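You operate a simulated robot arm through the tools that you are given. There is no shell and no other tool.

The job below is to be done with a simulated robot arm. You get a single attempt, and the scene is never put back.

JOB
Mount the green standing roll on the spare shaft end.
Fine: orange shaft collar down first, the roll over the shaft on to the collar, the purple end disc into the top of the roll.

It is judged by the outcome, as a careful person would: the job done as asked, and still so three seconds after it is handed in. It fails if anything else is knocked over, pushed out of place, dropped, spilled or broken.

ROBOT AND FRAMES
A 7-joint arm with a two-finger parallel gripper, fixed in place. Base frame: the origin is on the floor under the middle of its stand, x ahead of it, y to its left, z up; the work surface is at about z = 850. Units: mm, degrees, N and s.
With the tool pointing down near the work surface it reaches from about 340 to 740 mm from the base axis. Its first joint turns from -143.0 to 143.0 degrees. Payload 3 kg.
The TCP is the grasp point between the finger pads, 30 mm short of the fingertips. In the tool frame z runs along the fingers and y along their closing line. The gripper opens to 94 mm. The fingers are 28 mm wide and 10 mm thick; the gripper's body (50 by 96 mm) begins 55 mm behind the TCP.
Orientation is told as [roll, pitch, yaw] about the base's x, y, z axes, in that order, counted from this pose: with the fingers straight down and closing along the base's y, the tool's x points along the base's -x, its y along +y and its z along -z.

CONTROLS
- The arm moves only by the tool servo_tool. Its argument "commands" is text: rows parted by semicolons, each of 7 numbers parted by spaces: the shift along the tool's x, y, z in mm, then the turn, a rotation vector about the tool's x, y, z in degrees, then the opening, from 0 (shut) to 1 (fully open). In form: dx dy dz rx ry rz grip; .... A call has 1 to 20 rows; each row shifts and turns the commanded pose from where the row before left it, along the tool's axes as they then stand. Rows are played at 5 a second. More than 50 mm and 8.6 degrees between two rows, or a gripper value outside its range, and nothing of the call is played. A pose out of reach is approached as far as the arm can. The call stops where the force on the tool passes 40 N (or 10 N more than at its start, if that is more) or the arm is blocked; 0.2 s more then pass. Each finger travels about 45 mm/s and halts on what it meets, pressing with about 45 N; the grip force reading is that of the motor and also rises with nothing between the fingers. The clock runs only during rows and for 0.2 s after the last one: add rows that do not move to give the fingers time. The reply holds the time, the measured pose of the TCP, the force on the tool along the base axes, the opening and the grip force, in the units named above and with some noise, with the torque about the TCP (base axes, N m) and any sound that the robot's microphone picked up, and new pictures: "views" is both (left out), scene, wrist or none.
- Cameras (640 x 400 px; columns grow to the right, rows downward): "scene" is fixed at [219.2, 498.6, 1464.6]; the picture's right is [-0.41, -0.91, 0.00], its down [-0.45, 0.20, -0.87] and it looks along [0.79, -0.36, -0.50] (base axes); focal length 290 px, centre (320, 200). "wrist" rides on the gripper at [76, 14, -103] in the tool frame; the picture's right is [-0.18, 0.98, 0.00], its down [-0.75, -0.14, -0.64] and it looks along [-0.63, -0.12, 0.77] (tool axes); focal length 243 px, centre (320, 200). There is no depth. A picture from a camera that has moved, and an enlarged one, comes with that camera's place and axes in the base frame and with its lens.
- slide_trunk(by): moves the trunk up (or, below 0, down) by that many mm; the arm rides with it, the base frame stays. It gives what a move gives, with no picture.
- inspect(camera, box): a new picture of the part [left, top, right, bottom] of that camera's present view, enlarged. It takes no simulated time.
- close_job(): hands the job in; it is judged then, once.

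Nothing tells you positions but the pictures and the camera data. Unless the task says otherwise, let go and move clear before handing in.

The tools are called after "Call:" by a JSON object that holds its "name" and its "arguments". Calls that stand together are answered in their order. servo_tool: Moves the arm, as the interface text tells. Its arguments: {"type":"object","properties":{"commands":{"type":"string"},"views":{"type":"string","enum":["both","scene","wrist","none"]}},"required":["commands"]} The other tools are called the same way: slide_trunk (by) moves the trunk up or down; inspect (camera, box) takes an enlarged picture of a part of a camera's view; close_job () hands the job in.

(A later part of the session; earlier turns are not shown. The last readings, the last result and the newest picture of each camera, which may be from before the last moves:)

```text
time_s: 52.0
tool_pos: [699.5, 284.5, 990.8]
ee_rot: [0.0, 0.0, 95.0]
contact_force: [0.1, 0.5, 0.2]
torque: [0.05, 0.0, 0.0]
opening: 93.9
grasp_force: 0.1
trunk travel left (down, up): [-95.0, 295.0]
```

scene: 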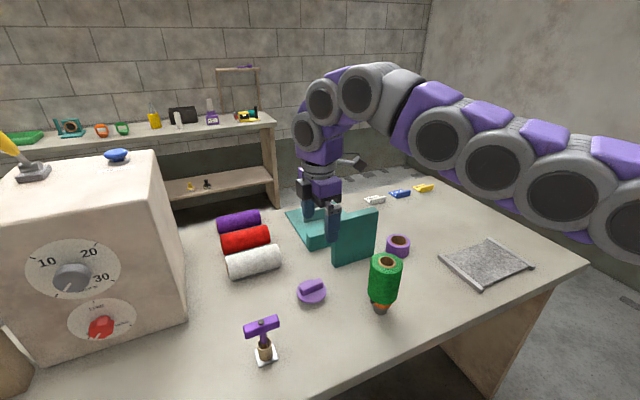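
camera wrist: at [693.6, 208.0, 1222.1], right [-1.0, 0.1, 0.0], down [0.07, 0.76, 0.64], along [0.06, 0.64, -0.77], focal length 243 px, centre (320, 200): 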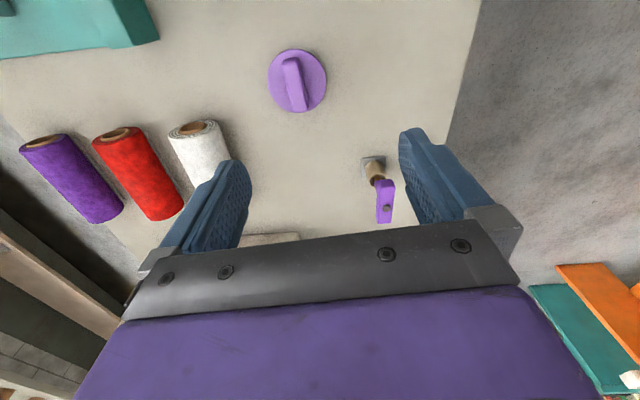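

Call:
{"name": "servo_tool", "arguments": {"commands": "0 0 15 0 0 0 1; 0 0 15 0 0 0 1; 0 0 0 0 0 0 1", "views": "both"}}

```text
time_s: 52.8
tool_pos: [699.9, 284.1, 960.2]
ee_rot: [0.0, 0.2, 95.0]
contact_force: [0.1, 0.5, 0.4]
torque: [0.0, 0.03, -0.01]
opening: 94.1
grasp_force: 0.0
trunk travel left (down, up): [-95.0, 295.0]
camera wrist: at [691.8, 207.7, 1062.1], right [-1.0, 0.1, 0.0], down [0.07, 0.76, 0.64], along [0.06, 0.64, -0.77], focal length 243 px, centre (320, 200)
```

scene: 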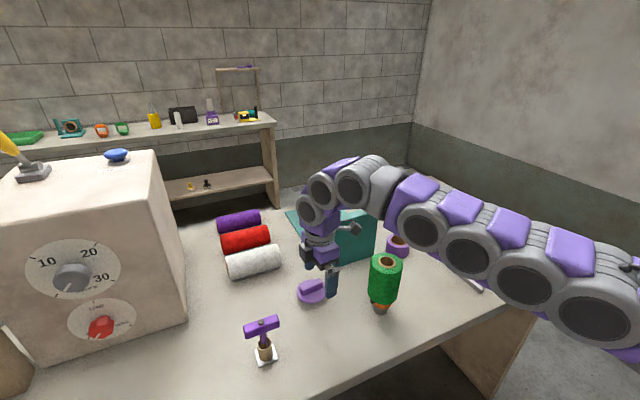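
wrist: 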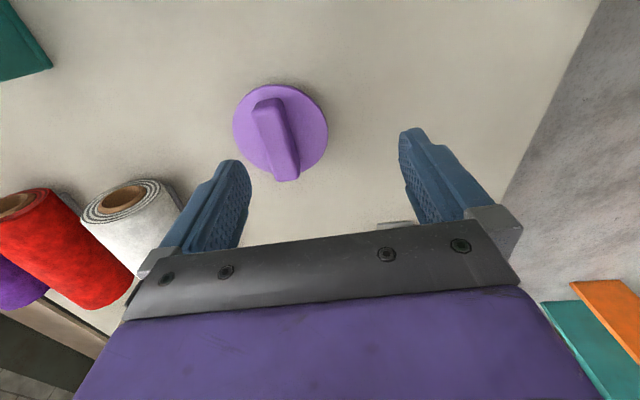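

The tool follows. I'll now test how far outward it can go at this height with the tool upright.

Call:
{"name": "servo_tool", "arguments": {"commands": "-2.1 -10.2 0 0 0 0 1; -2.1 -10.2 0 0 0 0 1; 0 0 0 0 0 0 1", "views": "none"}}

```text
time_s: 53.6
tool_pos: [699.6, 284.9, 960.7]
ee_rot: [-0.1, 0.2, 95.0]
contact_force: [-0.4, -0.6, -0.2]
torque: [-0.01, 0.01, 0.0]
opening: 94.0
grasp_force: 0.0
out of reach, approached as far as the arm can: row 1, 2
trunk travel left (down, up): [-95.0, 295.0]
```

Upright reach ends about 34 mm short of the disc. Leaning the tool outward will bridge that, so I'll tilt about 8.5° around the bar's axis and 14° along the bar, which keeps the pads nearly flush.

Call:
{"name": "servo_tool", "arguments": {"commands": "0 0 0 8.5 0 0 0.6; 0 0 0 0 -7 0 0.6; 0 0 0 0 -7 0 0.6; 0 0 0 0 0 0 0.6; 0 0 0 0 0 0 0.6", "views": "both"}}

```text
time_s: 54.8
tool_pos: [698.6, 284.5, 959.5]
ee_rot: [-8.8, -13.8, 97.2]
contact_force: [0.3, -1.0, -0.1]
torque: [-0.01, 0.0, 0.0]
opening: 56.4
grasp_force: 0.0
trunk travel left (down, up): [-95.0, 295.0]
camera wrist: at [681.1, 183.7, 1037.1], right [-0.99, 0.09, -0.1], down [-0.03, 0.58, 0.82], along [0.13, 0.81, -0.57], focal length 243 px, centre (320, 200)
```

scene: 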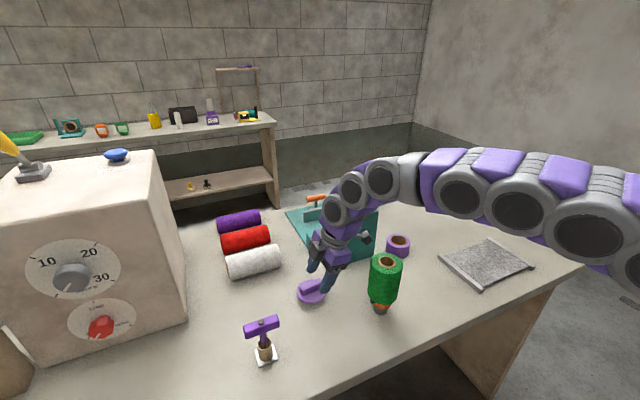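
wrist: 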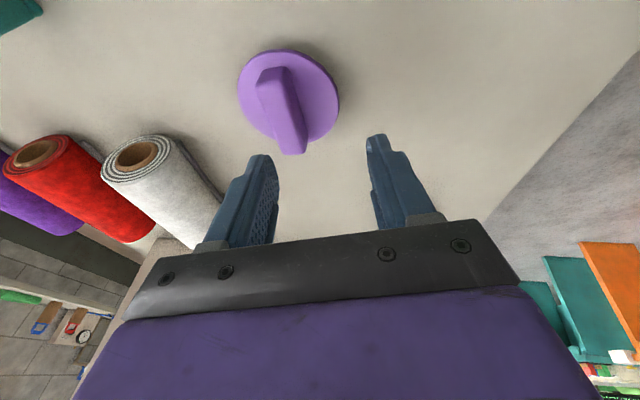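

Call:
{"name": "inspect", "arguments": {"camera": "wrist", "box": [228, 40, 348, 160]}}

Call:
{"name": "inspect", "arguments": {"camera": "scene", "box": [285, 230, 365, 310]}}

```text
3.33 times, centred on (288, 100) of wrist
camera zoom: at [681.1, 183.7, 1037.1], right [-0.99, 0.09, -0.1], down [-0.03, 0.58, 0.82], along [0.13, 0.81, -0.57], focal length 809 px, centre (427, 533)
```

zoom: 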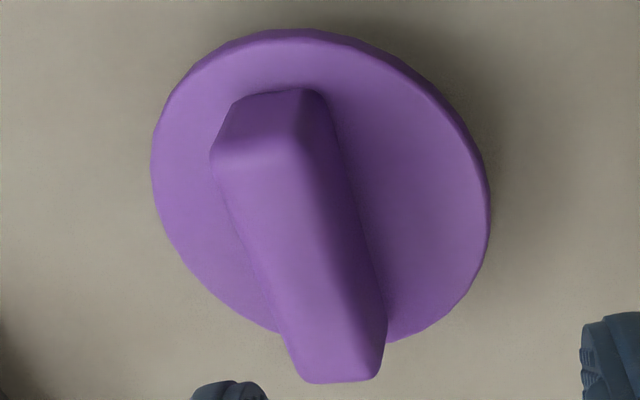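

```text
5.00 times, centred on (325, 270) of scene
camera zoom: at [219.2, 498.6, 1464.6], right [-0.41, -0.91, 0.0], down [-0.45, 0.2, -0.87], along [0.79, -0.36, -0.5], focal length 1452 px, centre (295, -150)
```

zoom: 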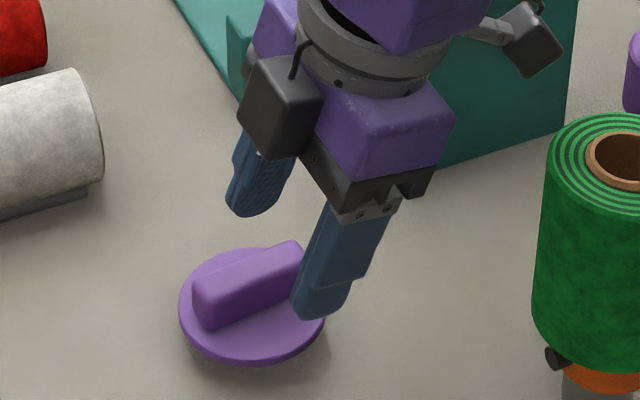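

The bar's centre is about (733.7, 294) with its top at z≈892, and it is about 18 mm wide. I'll move the leaned tool over it and partway down.

Call:
{"name": "servo_tool", "arguments": {"commands": "0.66 -15.4 2.2 0 0 0 0.6; 0.66 -15.4 2.2 0 0 0 0.6; 2.39 1.48 9.6 0 0 0 0.6; 2.39 1.48 9.6 0 0 0 0.6; 0 0 0 0 0 0 0.6; 0 0 0 0 0 0 0.6", "views": "both"}}

Call:
{"name": "inspect", "arguments": {"camera": "scene", "box": [275, 240, 355, 310]}}

Call:
{"name": "inspect", "arguments": {"camera": "wrist", "box": [220, 60, 420, 220]}}

```text
time_s: 56.2
tool_pos: [728.2, 286.0, 938.9]
ee_rot: [-8.8, -13.9, 97.1]
contact_force: [0.9, -0.5, -0.9]
torque: [0.01, 0.02, 0.01]
opening: 56.6
grasp_force: 0.2
trunk travel left (down, up): [-95.0, 295.0]
camera wrist: at [711.1, 185.3, 1017.4], right [-0.99, 0.09, -0.1], down [-0.03, 0.58, 0.82], along [0.13, 0.81, -0.57], focal length 243 px, centre (320, 200)
```

scene: 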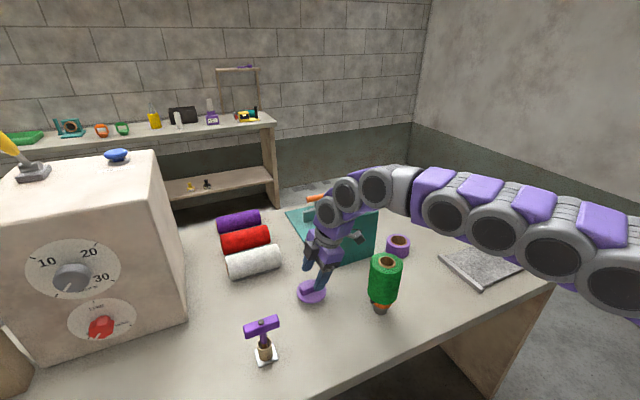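
wrist: 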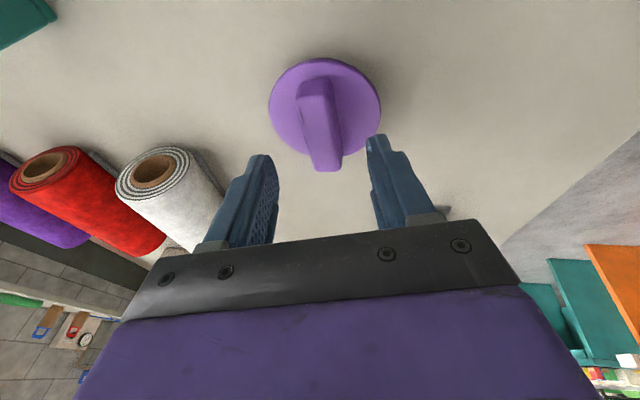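

```text
5.71 times, centred on (315, 275) of scene
camera zoom: at [219.2, 498.6, 1464.6], right [-0.41, -0.91, 0.0], down [-0.45, 0.2, -0.87], along [0.79, -0.36, -0.5], focal length 1659 px, centre (349, -229)
```

zoom: 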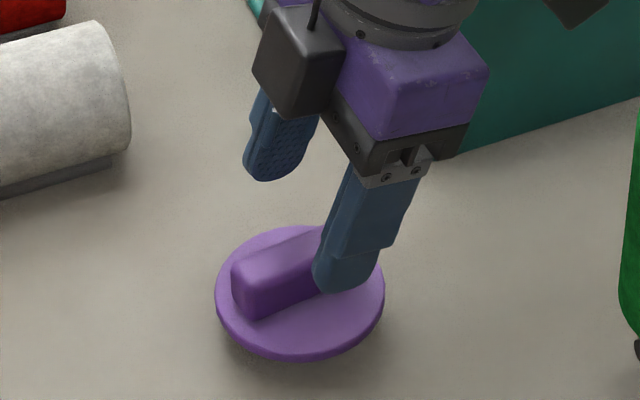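

```text
2.50 times, centred on (320, 140) of wrist
camera zoom: at [711.1, 185.3, 1017.4], right [-0.99, 0.09, -0.1], down [-0.03, 0.58, 0.82], along [0.13, 0.81, -0.57], focal length 606 px, centre (320, 350)
```

zoom: 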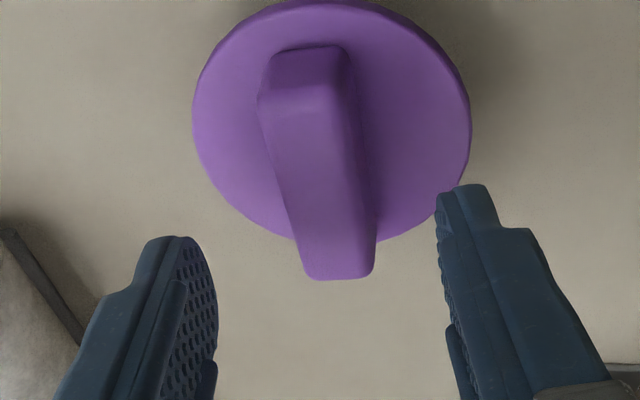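

The bar lies between the fingers. I'll go down to just above the plate, watching for contact.

Call:
{"name": "servo_tool", "arguments": {"commands": "2.4 1.48 9.6 0 0 0 0.6; 2.4 1.48 9.6 0 0 0 0.6; 1.2 0.74 4.8 0 0 0 0.6; 0 0 0 0 0 0 0.6; 0 0 0 0 0 0 0.6", "views": "both"}}

Call:
{"name": "inspect", "arguments": {"camera": "scene", "box": [275, 240, 355, 310]}}

Call:
{"name": "inspect", "arguments": {"camera": "wrist", "box": [220, 60, 420, 220]}}

```text
time_s: 57.4
tool_pos: [727.6, 286.0, 914.6]
ee_rot: [-8.8, -13.7, 97.1]
contact_force: [-0.6, -0.2, 0.1]
torque: [-0.02, 0.01, -0.01]
opening: 56.5
grasp_force: 0.1
trunk travel left (down, up): [-95.0, 295.0]
camera wrist: at [712.2, 185.5, 992.2], right [-0.99, 0.09, -0.1], down [-0.03, 0.58, 0.82], along [0.13, 0.81, -0.57], focal length 243 px, centre (320, 200)
```

scene: 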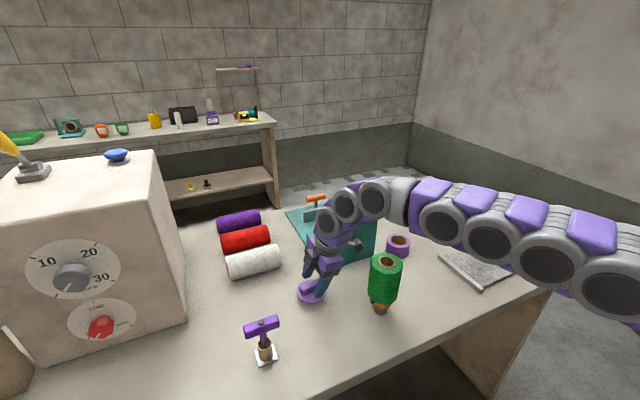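
wrist: 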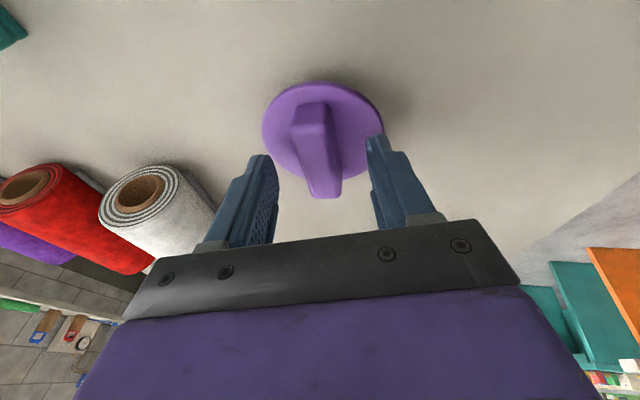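

```text
5.71 times, centred on (315, 275) of scene
camera zoom: at [219.2, 498.6, 1464.6], right [-0.41, -0.91, 0.0], down [-0.45, 0.2, -0.87], along [0.79, -0.36, -0.5], focal length 1659 px, centre (349, -229)
```

zoom: 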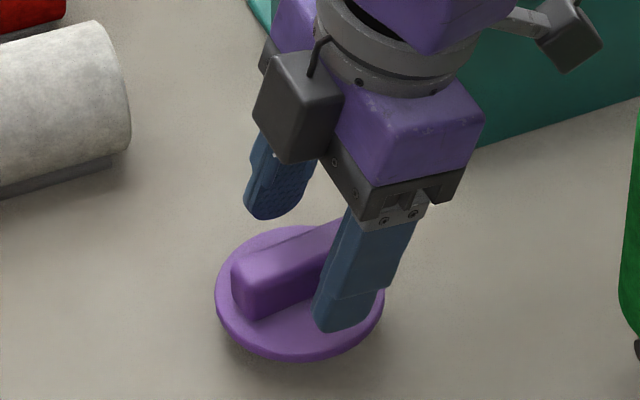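

```text
2.50 times, centred on (320, 140) of wrist
camera zoom: at [712.2, 185.5, 992.2], right [-0.99, 0.09, -0.1], down [-0.03, 0.58, 0.82], along [0.13, 0.81, -0.57], focal length 606 px, centre (320, 350)
```

zoom: 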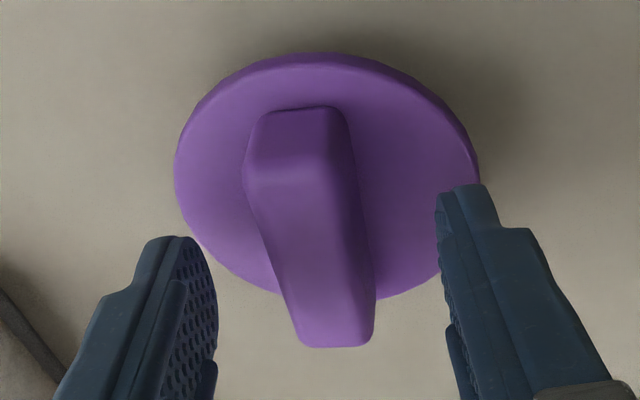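

Call:
{"name": "servo_tool", "arguments": {"commands": "0.36 -2.96 0.37 0 0 0 0.6; 0 0 0 0 0 0 0.4; 0.48 0.3 1.92 0 0 0 0.35; 0.48 0.3 1.92 0 0 0 0.35; 0.24 0.15 0.96 0 0 0 0.35; 0 0 0 0 0 0 0.35", "views": "both"}}

Call:
{"name": "inspect", "arguments": {"camera": "scene", "box": [275, 240, 355, 310]}}

Call:
{"name": "inspect", "arguments": {"camera": "wrist", "box": [220, 60, 420, 220]}}

```text
time_s: 58.8
tool_pos: [732.2, 286.4, 908.8]
ee_rot: [-8.8, -13.8, 97.1]
contact_force: [0.2, 0.4, -0.5]
torque: [-0.01, -0.01, -0.02]
opening: 32.7
grasp_force: 0.1
trunk travel left (down, up): [-95.0, 295.0]
camera wrist: at [715.2, 185.9, 987.1], right [-0.99, 0.09, -0.1], down [-0.03, 0.58, 0.82], along [0.13, 0.81, -0.57], focal length 243 px, centre (320, 200)
```

scene: 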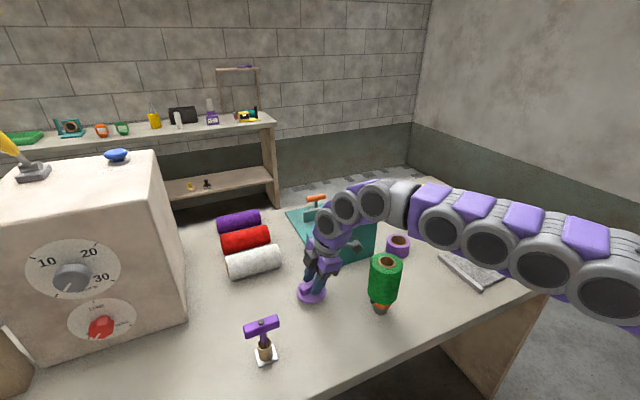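
wrist: 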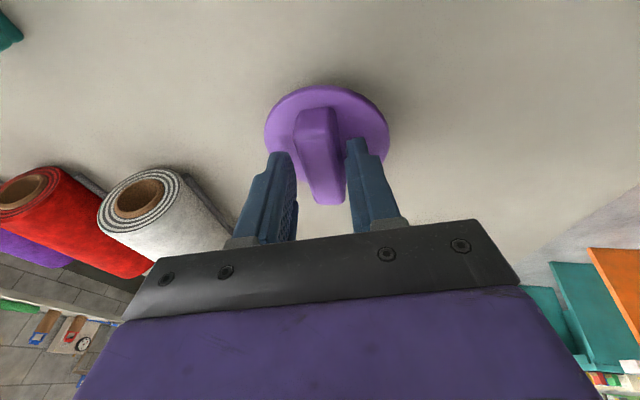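

```text
5.71 times, centred on (315, 275) of scene
camera zoom: at [219.2, 498.6, 1464.6], right [-0.41, -0.91, 0.0], down [-0.45, 0.2, -0.87], along [0.79, -0.36, -0.5], focal length 1659 px, centre (349, -229)
```

zoom: 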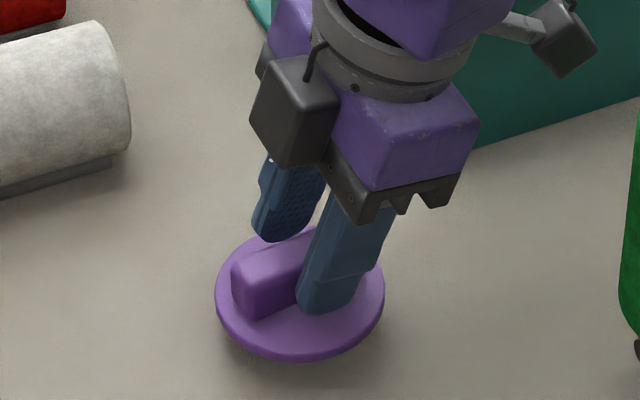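

```text
2.50 times, centred on (320, 140) of wrist
camera zoom: at [715.2, 185.9, 987.1], right [-0.99, 0.09, -0.1], down [-0.03, 0.58, 0.82], along [0.13, 0.81, -0.57], focal length 606 px, centre (320, 350)
```

zoom: 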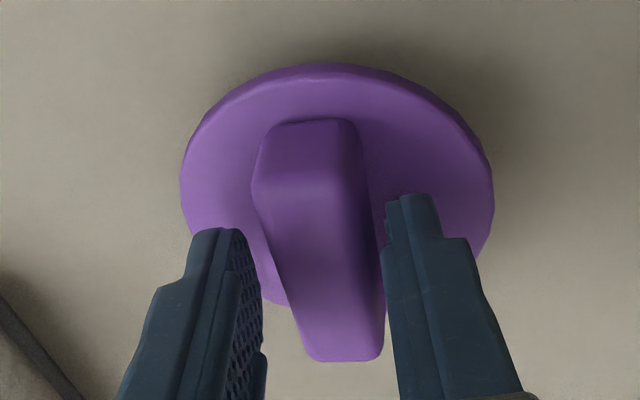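

The fingers straddle the bar just above the plate. I'll lower 1.5 mm more and close on it.

Call:
{"name": "servo_tool", "arguments": {"commands": "0.36 0.22 1.44 0 0 0 0.35; 0 0 0 0 0 0 0.2; 0 0 0 0 0 0 0.1; 0 0 0 0 0 0 0; 0 0 0 0 0 0 0; 0 0 0 0 0 0 0", "views": "both"}}

Call:
{"name": "inspect", "arguments": {"camera": "scene", "box": [275, 240, 355, 310]}}

Call:
{"name": "inspect", "arguments": {"camera": "wrist", "box": [220, 60, 420, 220]}}

```text
time_s: 60.2
tool_pos: [731.5, 287.3, 908.3]
ee_rot: [-8.8, -13.7, 97.1]
contact_force: [0.7, 0.0, 1.1]
torque: [0.03, 0.04, 0.02]
opening: 20.8
grasp_force: 45.1
trunk travel left (down, up): [-95.0, 295.0]
camera wrist: at [715.5, 185.7, 985.9], right [-0.99, 0.09, -0.1], down [-0.03, 0.58, 0.82], along [0.13, 0.81, -0.57], focal length 243 px, centre (320, 200)
```

scene: 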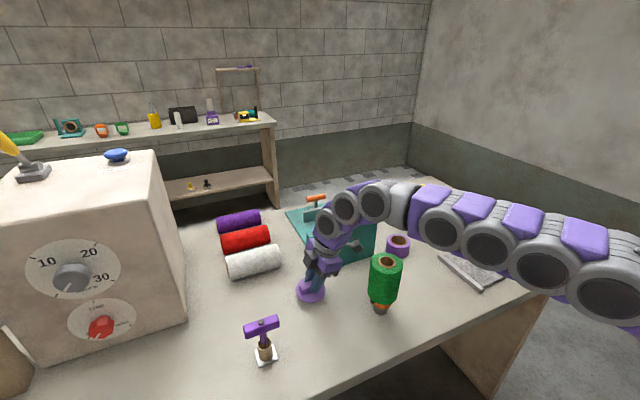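
wrist: 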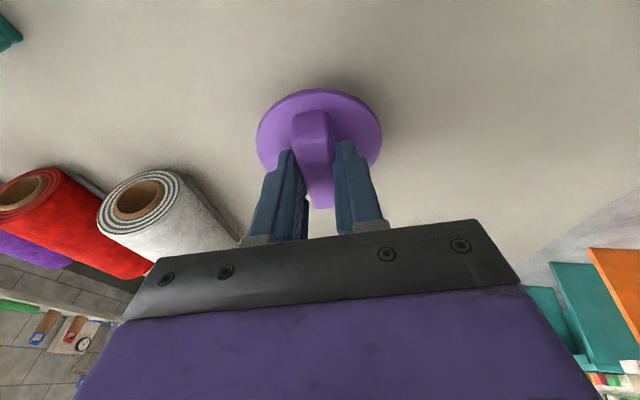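

```text
5.71 times, centred on (315, 275) of scene
camera zoom: at [219.2, 498.6, 1464.6], right [-0.41, -0.91, 0.0], down [-0.45, 0.2, -0.87], along [0.79, -0.36, -0.5], focal length 1659 px, centre (349, -229)
```

zoom: 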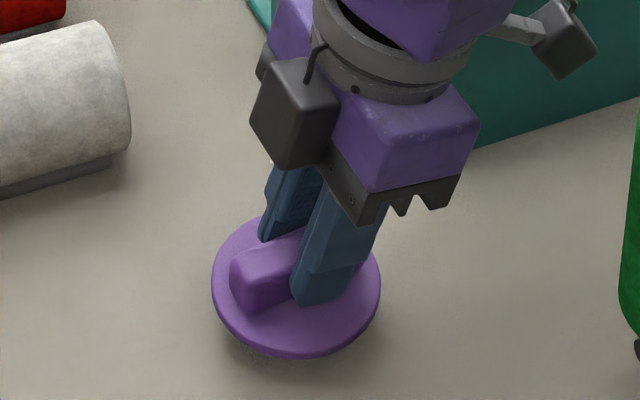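

```text
2.50 times, centred on (320, 140) of wrist
camera zoom: at [715.5, 185.7, 985.9], right [-0.99, 0.09, -0.1], down [-0.03, 0.58, 0.82], along [0.13, 0.81, -0.57], focal length 606 px, centre (320, 350)
```

zoom: 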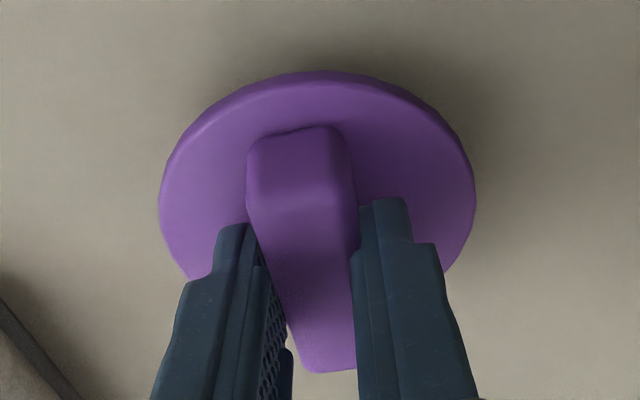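

The bar is gripped at 20.8 mm with 45 N. I'll lift straight up very gently and see if it holds.

Call:
{"name": "servo_tool", "arguments": {"commands": "-0.24 -0.15 -0.96 0 0 0 0; -0.24 -0.15 -0.96 0 0 0 0; -0.36 -0.22 -1.44 0 0 0 0; -0.48 -0.3 -1.92 0 0 0 0; -0.48 -0.3 -1.92 0 0 0 0; -0.48 -0.3 -1.92 0 0 0 0; 0 0 0 0 0 0 0", "views": "both"}}

Call:
{"name": "inspect", "arguments": {"camera": "scene", "box": [275, 240, 355, 310]}}

Call:
{"name": "inspect", "arguments": {"camera": "wrist", "box": [220, 60, 420, 220]}}

```text
time_s: 61.8
tool_pos: [731.6, 287.2, 917.3]
ee_rot: [-8.9, -13.8, 97.0]
contact_force: [0.1, 0.2, -1.2]
torque: [-0.04, 0.0, 0.01]
opening: 20.8
grasp_force: 44.7
trunk travel left (down, up): [-95.0, 295.0]
camera wrist: at [715.4, 185.6, 995.3], right [-0.99, 0.09, -0.1], down [-0.03, 0.58, 0.82], along [0.13, 0.81, -0.57], focal length 243 px, centre (320, 200)
```

scene: 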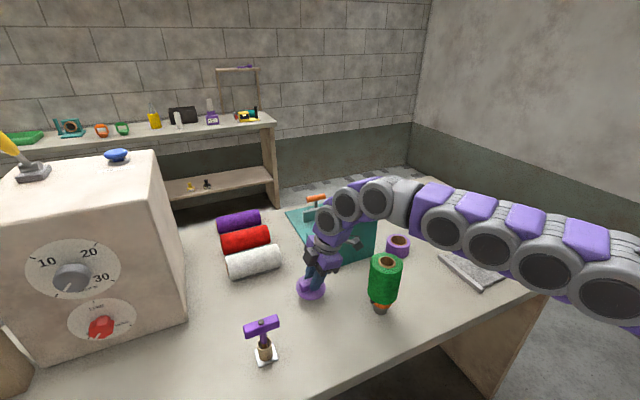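
wrist: 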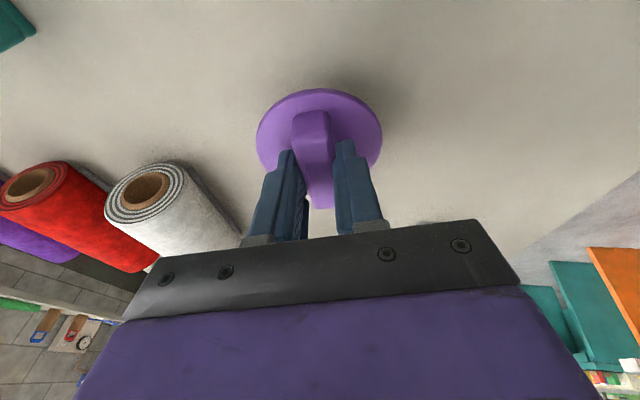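

```text
5.71 times, centred on (315, 275) of scene
camera zoom: at [219.2, 498.6, 1464.6], right [-0.41, -0.91, 0.0], down [-0.45, 0.2, -0.87], along [0.79, -0.36, -0.5], focal length 1659 px, centre (349, -229)
```

zoom: 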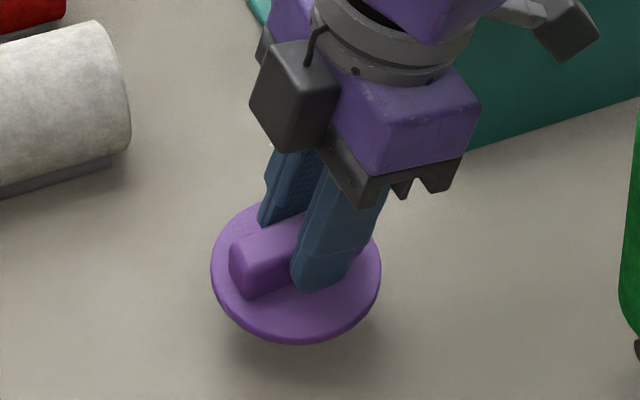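

```text
2.50 times, centred on (320, 140) of wrist
camera zoom: at [715.4, 185.6, 995.3], right [-0.99, 0.09, -0.1], down [-0.03, 0.58, 0.82], along [0.13, 0.81, -0.57], focal length 606 px, centre (320, 350)
```

zoom: 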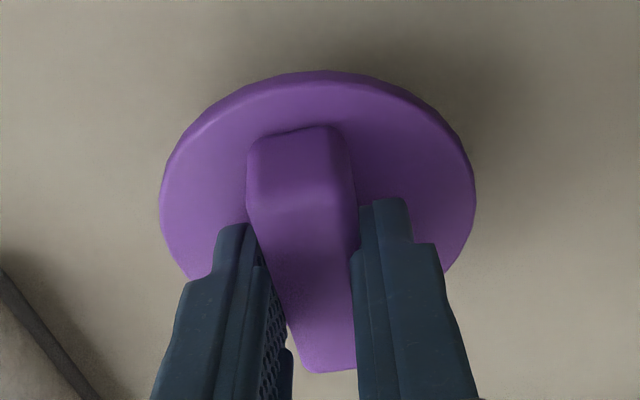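

The disc is held and hangs clear of the table. Rather than place it with a leaned tool, I'll carry it to the free spot near (643,342), set it down and re-grip it upright. That spot is clear of the mounted roll and the mallet.

Call:
{"name": "servo_tool", "arguments": {"commands": "-0.96 -0.59 -3.84 0 0 0 0; -1.91 -1.18 -7.68 0 0 0 0; -2.39 -1.48 -9.6 0 0 0 0; -1.44 -0.89 -5.76 0 0 0 0; 0 0 0 0 0 0 0; -3.43 5.16 0.06 0 0 0 0; -6.86 10.32 0.12 0 0 0 0; -9.15 13.76 0.16 0 0 0 0; -9.15 13.76 0.16 0 0 0 0; -9.15 13.76 0.16 0 0 0 0; -8.01 12.04 0.14 0 0 0 0; -6.86 10.32 0.12 0 0 0 0; -4.58 6.88 0.08 0 0 0 0; 0 0 0 0 0 0 0; 0 0 0 0 0 0 0", "views": "both"}}

Call:
{"name": "inspect", "arguments": {"camera": "scene", "box": [260, 250, 360, 340]}}

Call:
{"name": "inspect", "arguments": {"camera": "wrist", "box": [220, 60, 420, 220]}}

```text
time_s: 65.0
tool_pos: [640.2, 334.2, 944.7]
ee_rot: [-8.8, -13.8, 97.1]
contact_force: [0.2, 0.0, -0.5]
torque: [-0.01, 0.0, 0.03]
opening: 20.8
grasp_force: 45.5
trunk travel left (down, up): [-95.0, 295.0]
camera wrist: at [623.8, 234.2, 1023.4], right [-0.99, 0.09, -0.1], down [-0.03, 0.58, 0.82], along [0.13, 0.81, -0.57], focal length 243 px, centre (320, 200)
```

scene: 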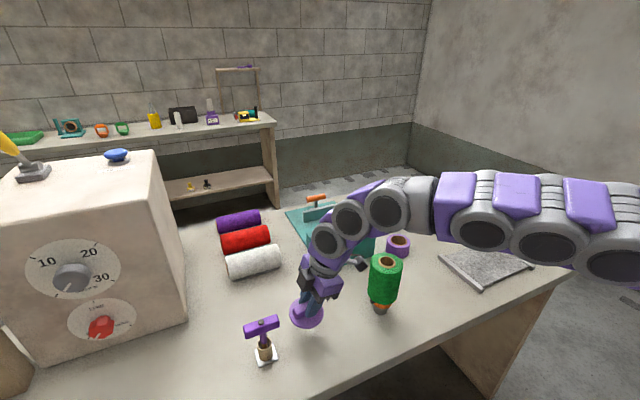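
wrist: 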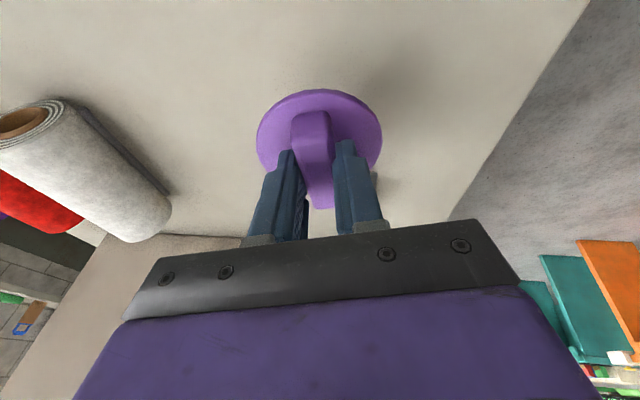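

```text
4.44 times, centred on (310, 295) of scene
camera zoom: at [219.2, 498.6, 1464.6], right [-0.41, -0.91, 0.0], down [-0.45, 0.2, -0.87], along [0.79, -0.36, -0.5], focal length 1291 px, centre (364, -222)
```

zoom: 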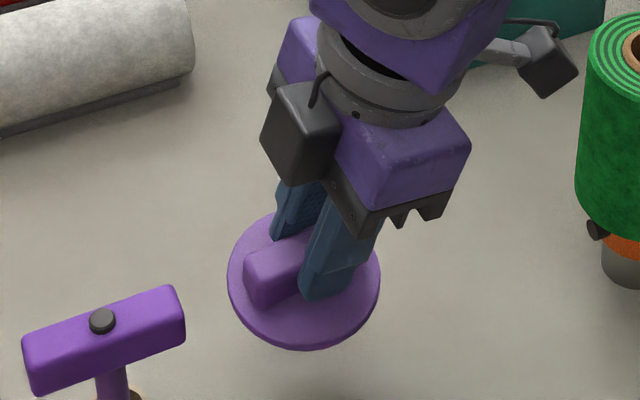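

```text
2.50 times, centred on (320, 140) of wrist
camera zoom: at [623.8, 234.2, 1023.4], right [-0.99, 0.09, -0.1], down [-0.03, 0.58, 0.82], along [0.13, 0.81, -0.57], focal length 606 px, centre (320, 350)
```

zoom: 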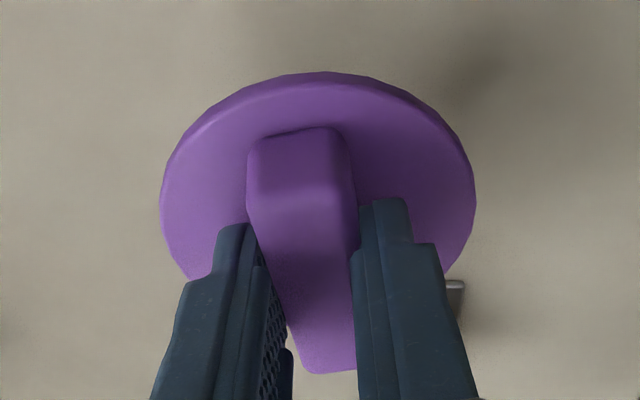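

The disc is over free table between the mallet and the roll. I'll lower it until it touches.

Call:
{"name": "servo_tool", "arguments": {"commands": "2.39 1.48 9.6 0 0 0 0; 2.39 1.48 9.6 0 0 0 0; 1.91 1.18 7.68 0 0 0 0; 1.2 0.74 4.8 0 0 0 0; 0.24 0.15 0.96 0 0 0 0; 0.24 0.15 0.96 0 0 0 0; 0 0 0 0 0 0 0", "views": "none"}}

```text
time_s: 66.6
tool_pos: [641.2, 335.0, 910.6]
ee_rot: [-8.7, -13.8, 97.1]
contact_force: [-0.5, -0.1, -1.0]
torque: [0.0, 0.03, 0.02]
opening: 20.8
grasp_force: 44.5
trunk travel left (down, up): [-95.0, 295.0]
```

It is just above the table with no contact yet. The disc seems tilted about 4–5° with the fingers, so I'll take that out before setting it down.

Call:
{"name": "servo_tool", "arguments": {"commands": "0 0 0 -4.5 0 0 0; 0 0 0 0 0 0 0; 0.24 0.07 0.97 0 0 0 0; 0.24 0.07 0.97 0 0 0 0; 0 0 0 0 0 0 0", "views": "both"}}

Call:
{"name": "inspect", "arguments": {"camera": "scene", "box": [260, 260, 360, 350]}}

```text
time_s: 67.8
tool_pos: [639.2, 334.9, 908.6]
ee_rot: [-4.2, -13.9, 97.1]
contact_force: [0.2, -0.3, -0.4]
torque: [0.0, 0.0, -0.02]
opening: 20.8
grasp_force: 45.5
trunk travel left (down, up): [-95.0, 295.0]
camera wrist: at [631.0, 234.0, 987.9], right [-1.0, 0.07, -0.03], down [0.02, 0.58, 0.81], along [0.07, 0.81, -0.58], focal length 243 px, centre (320, 200)
```

scene: 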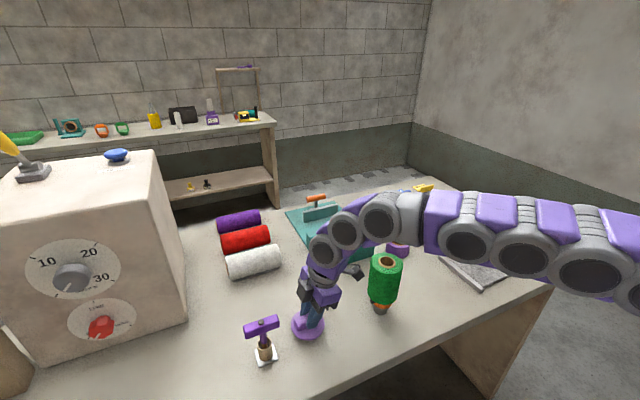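
wrist: 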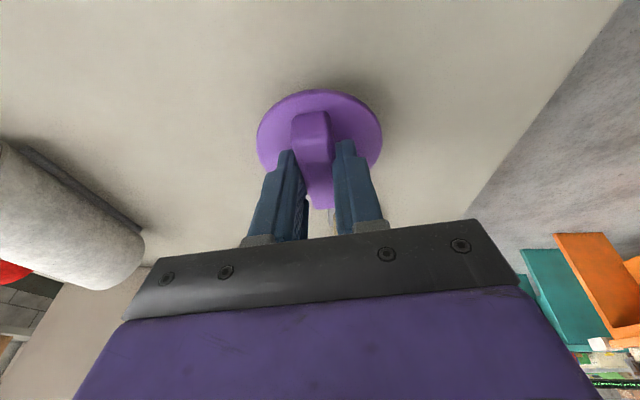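

```text
4.44 times, centred on (310, 305) of scene
camera zoom: at [219.2, 498.6, 1464.6], right [-0.41, -0.91, 0.0], down [-0.45, 0.2, -0.87], along [0.79, -0.36, -0.5], focal length 1291 px, centre (364, -267)
```

zoom: 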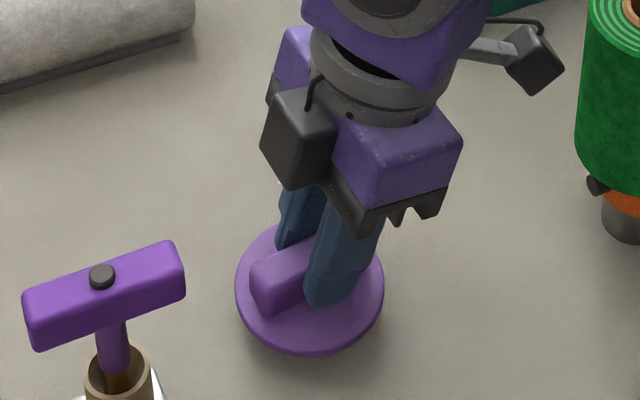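

Call:
{"name": "servo_tool", "arguments": {"commands": "0.24 0.07 0.97 0 0 0 0; 0.24 0.07 0.97 0 0 0 0; 0 0 0 0 0 0 0", "views": "none"}}

```text
time_s: 68.6
tool_pos: [639.9, 334.5, 907.7]
ee_rot: [-4.4, -13.7, 97.2]
contact_force: [-1.8, 1.4, 6.3]
torque: [0.08, 0.12, 0.01]
opening: 20.9
grasp_force: 44.5
trunk travel left (down, up): [-95.0, 295.0]
```

It touched down with about 6 N. I'll open the fingers and back out along their own direction.

Call:
{"name": "servo_tool", "arguments": {"commands": "0 0 0 0 0 0 0.3; 0 0 0 0 0 0 0.5; 0 0 0 0 0 0 0.6; 0 0 -5 0 0 0 0.6; 0 0 -20 0 0 0 0.6; 0 0 -30 0 0 0 0.6; 0 0 -30 0 0 0 0.6; 0 0 0 0 0 0 0.6; 0 0 0 0 0 0 0.6", "views": "both"}}

Call:
{"name": "inspect", "arguments": {"camera": "scene", "box": [260, 270, 360, 350]}}

```text
time_s: 70.6
tool_pos: [635.2, 316.4, 986.3]
ee_rot: [-4.3, -13.9, 97.1]
contact_force: [0.2, -1.0, 0.1]
torque: [0.01, -0.02, 0.01]
opening: 56.3
grasp_force: 0.0
trunk travel left (down, up): [-95.0, 295.0]
camera wrist: at [626.5, 214.8, 1067.2], right [-1.0, 0.07, -0.03], down [0.02, 0.58, 0.81], along [0.07, 0.81, -0.58], focal length 243 px, centre (320, 200)
```

scene: 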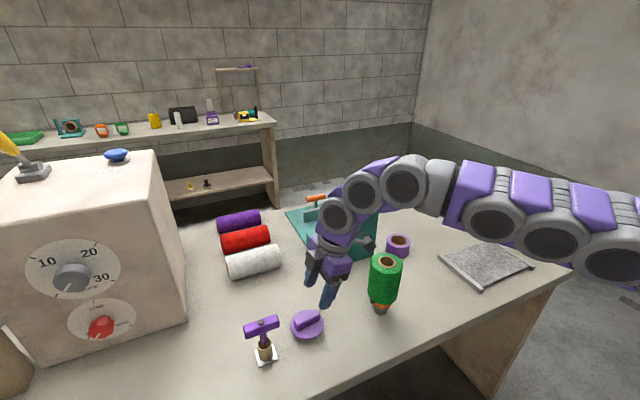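
wrist: 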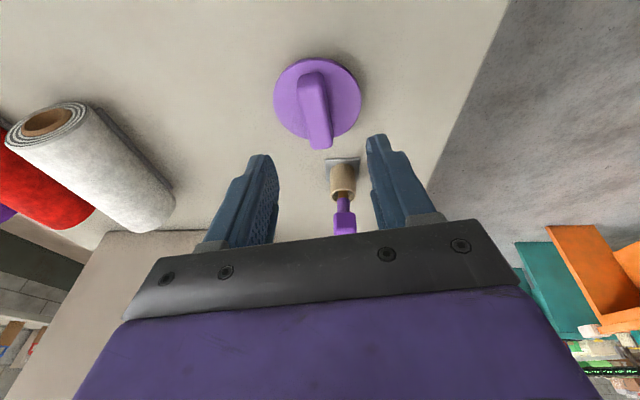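

```text
5.00 times, centred on (310, 310) of scene
camera zoom: at [219.2, 498.6, 1464.6], right [-0.41, -0.91, 0.0], down [-0.45, 0.2, -0.87], along [0.79, -0.36, -0.5], focal length 1452 px, centre (370, -350)
```

zoom: 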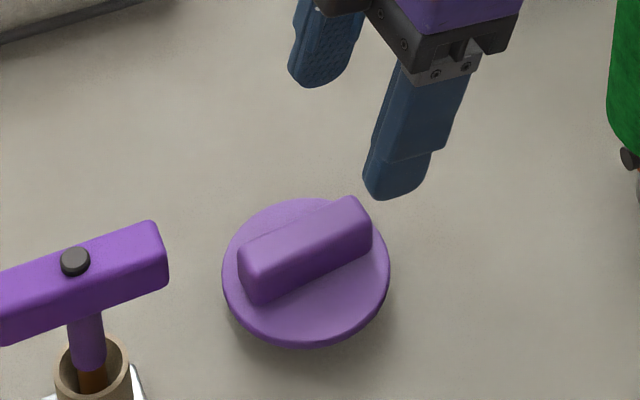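

The disc sits flat at its new place. Now I'll straighten the tool to vertical above it and look.

Call:
{"name": "servo_tool", "arguments": {"commands": "0 0 -10 0 7 0 0.6; 0 0 0 0 7 0 0.6; 0 0 0 -4 0 0 0.6; 0 0 0 0 0 0 0.6; 0 0 0 0 0 0 0.6", "views": "both"}}

Call:
{"name": "inspect", "arguments": {"camera": "wrist", "box": [260, 60, 380, 160]}}

```text
time_s: 71.8
tool_pos: [635.7, 311.9, 998.4]
ee_rot: [-0.1, 0.2, 96.1]
contact_force: [0.2, -0.3, 1.0]
torque: [-0.02, 0.01, -0.01]
opening: 56.3
grasp_force: 0.0
trunk travel left (down, up): [-95.0, 295.0]
camera wrist: at [629.8, 235.0, 1100.7], right [-1.0, 0.08, 0.0], down [0.06, 0.77, 0.64], along [0.05, 0.64, -0.77], focal length 243 px, centre (320, 200)
```

scene: 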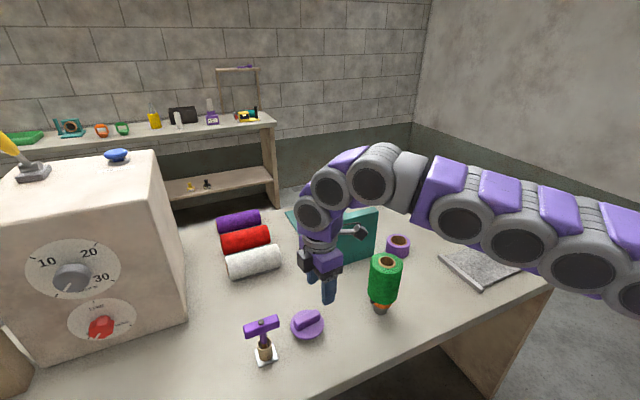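
wrist: 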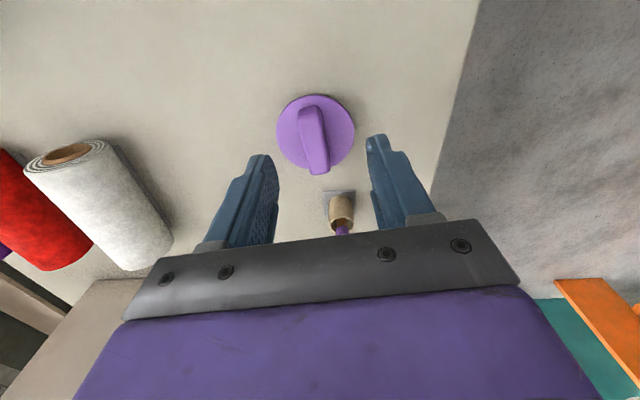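

```text
4.00 times, centred on (320, 110) of wrist
camera zoom: at [629.8, 235.0, 1100.7], right [-1.0, 0.08, 0.0], down [0.06, 0.77, 0.64], along [0.05, 0.64, -0.77], focal length 970 px, centre (320, 560)
```

zoom: 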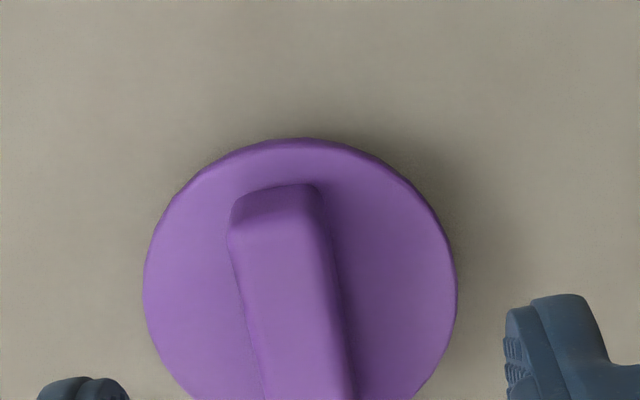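

Call:
{"name": "inspect", "arguments": {"camera": "wrist", "box": [260, 85, 372, 185]}}

```text
4.00 times, centred on (316, 135) of wrist
camera zoom: at [629.8, 235.0, 1100.7], right [-1.0, 0.08, 0.0], down [0.06, 0.77, 0.64], along [0.05, 0.64, -0.77], focal length 970 px, centre (336, 460)
```

zoom: 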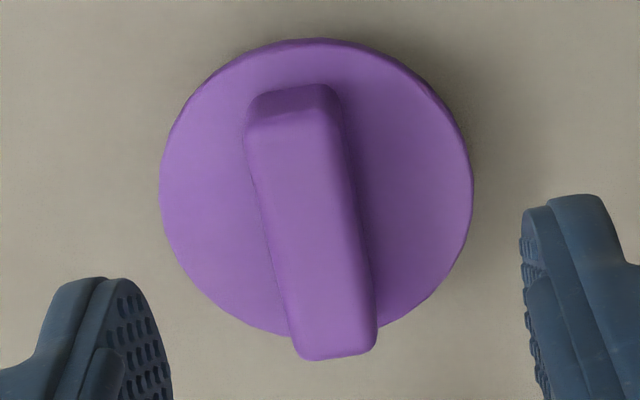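

The bar is about 31 mm ahead of the tool and nearly in line with the fingers. I'll move above it and come down upright.

Call:
{"name": "servo_tool", "arguments": {"commands": "-15 -5.5 0 0 0 0 0.5; -14.8 -5.4 0 0 0 0 0.5; 0 0 30 0 0 0 0.5; 0 0 30 0 0 0 0.5; 0 0 20 0 0 0 0.5; 0 0 0 0 0 0 0.5; 0 0 0 0 0 0 0.5", "views": "both"}}

Call:
{"name": "inspect", "arguments": {"camera": "wrist", "box": [220, 80, 420, 220]}}

Call:
{"name": "inspect", "arguments": {"camera": "scene", "box": [260, 270, 360, 350]}}

```text
time_s: 73.4
tool_pos: [644.7, 340.3, 920.7]
ee_rot: [-0.2, 0.1, 96.0]
contact_force: [0.3, -0.3, -0.4]
torque: [0.02, 0.0, 0.02]
opening: 47.0
grasp_force: 0.1
trunk travel left (down, up): [-95.0, 295.0]
camera wrist: at [638.8, 263.8, 1022.3], right [-1.0, 0.08, 0.0], down [0.06, 0.77, 0.64], along [0.05, 0.64, -0.77], focal length 243 px, centre (320, 200)
```

scene: 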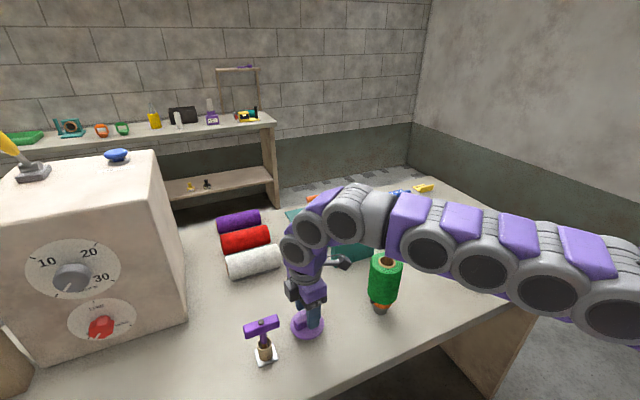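
wrist: 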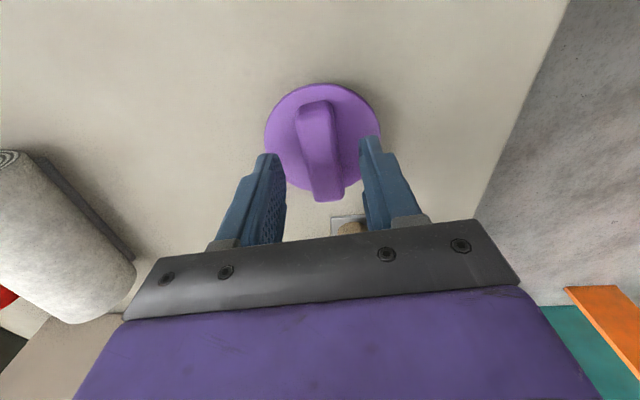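

```text
2.86 times, centred on (320, 150) of wrist
camera zoom: at [638.8, 263.8, 1022.3], right [-1.0, 0.08, 0.0], down [0.06, 0.77, 0.64], along [0.05, 0.64, -0.77], focal length 693 px, centre (320, 343)
```

zoom: 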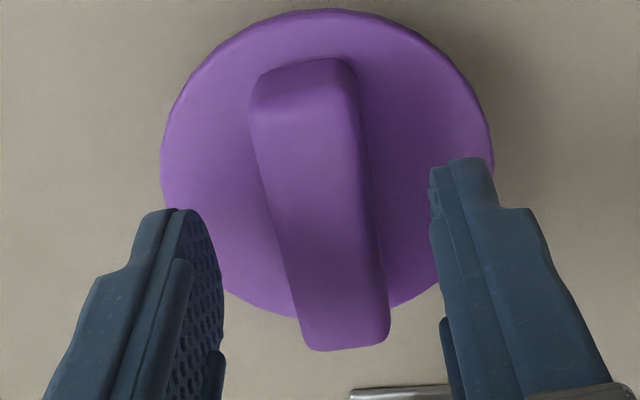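

```text
5.00 times, centred on (310, 310) of scene
camera zoom: at [219.2, 498.6, 1464.6], right [-0.41, -0.91, 0.0], down [-0.45, 0.2, -0.87], along [0.79, -0.36, -0.5], focal length 1452 px, centre (370, -350)
```

zoom: 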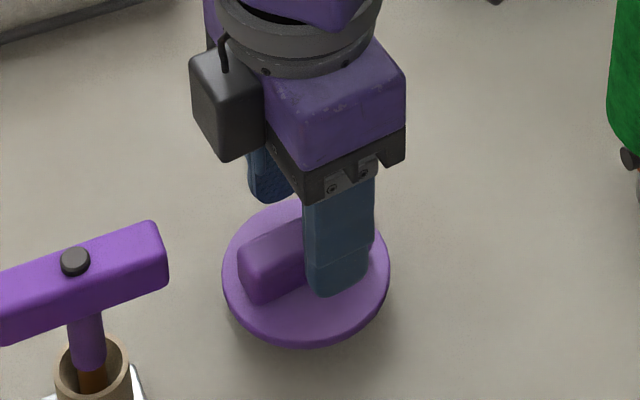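

Call:
{"name": "servo_tool", "arguments": {"commands": "-1.4 1.2 6 0 0 0 0.5; 0 0 6 0 0 0 0.5; 0 0 4 0 0 0 0.5; 0 0 1.5 0 0 0 0.5; 0 0 0 0 0 0 0.5; 0 0 0 0 0 0 0.3; 0 0 0 0 0 0 0.1; 0 0 0 0 0 0 0; 0 0 0 0 0 0 0; 0 0 0 0 0 0 0", "views": "both"}}

Call:
{"name": "inspect", "arguments": {"camera": "wrist", "box": [220, 80, 420, 220]}}

Call:
{"name": "inspect", "arguments": {"camera": "scene", "box": [260, 270, 360, 350]}}

```text
time_s: 75.6
tool_pos: [642.4, 342.6, 901.7]
ee_rot: [-0.2, 0.2, 96.1]
contact_force: [2.3, 0.2, 5.3]
torque: [0.0, -0.07, 0.03]
opening: 20.9
grasp_force: 45.2
trunk travel left (down, up): [-95.0, 295.0]
camera wrist: at [636.8, 265.5, 1004.4], right [-1.0, 0.08, 0.0], down [0.06, 0.77, 0.64], along [0.05, 0.64, -0.77], focal length 243 px, centre (320, 200)
```

scene: 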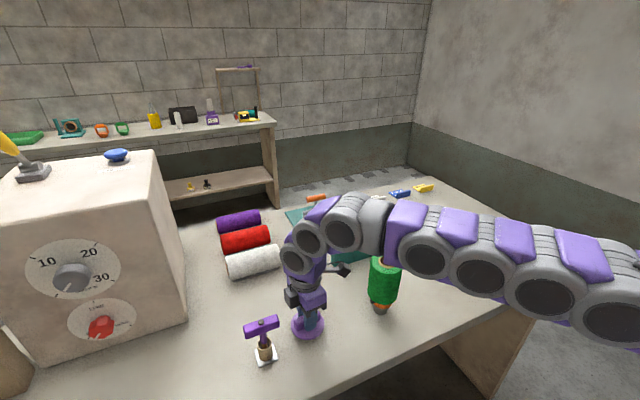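
wrist: 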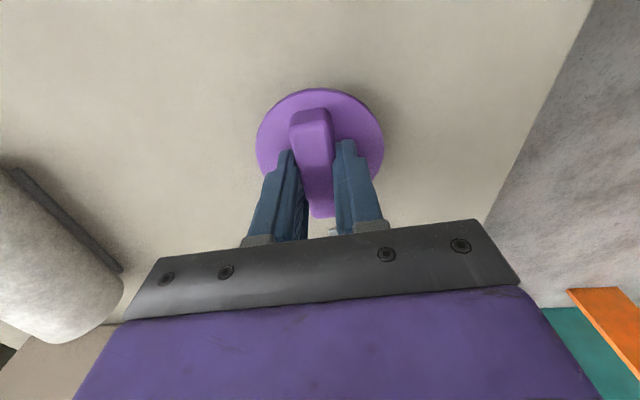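

```text
2.86 times, centred on (320, 150) of wrist
camera zoom: at [636.8, 265.5, 1004.4], right [-1.0, 0.08, 0.0], down [0.06, 0.77, 0.64], along [0.05, 0.64, -0.77], focal length 693 px, centre (320, 343)
```

zoom: 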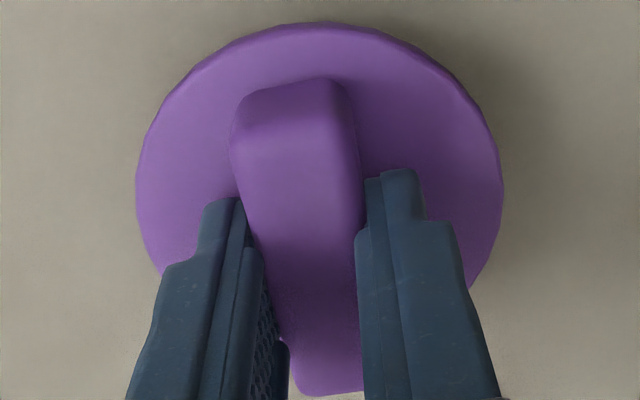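

```text
5.00 times, centred on (310, 310) of scene
camera zoom: at [219.2, 498.6, 1464.6], right [-0.41, -0.91, 0.0], down [-0.45, 0.2, -0.87], along [0.79, -0.36, -0.5], focal length 1452 px, centre (370, -350)
```

zoom: 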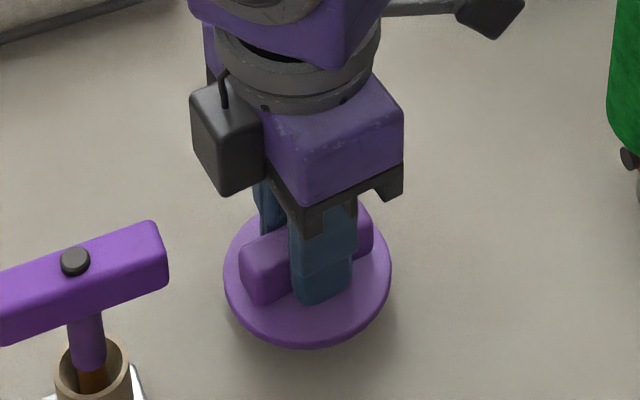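

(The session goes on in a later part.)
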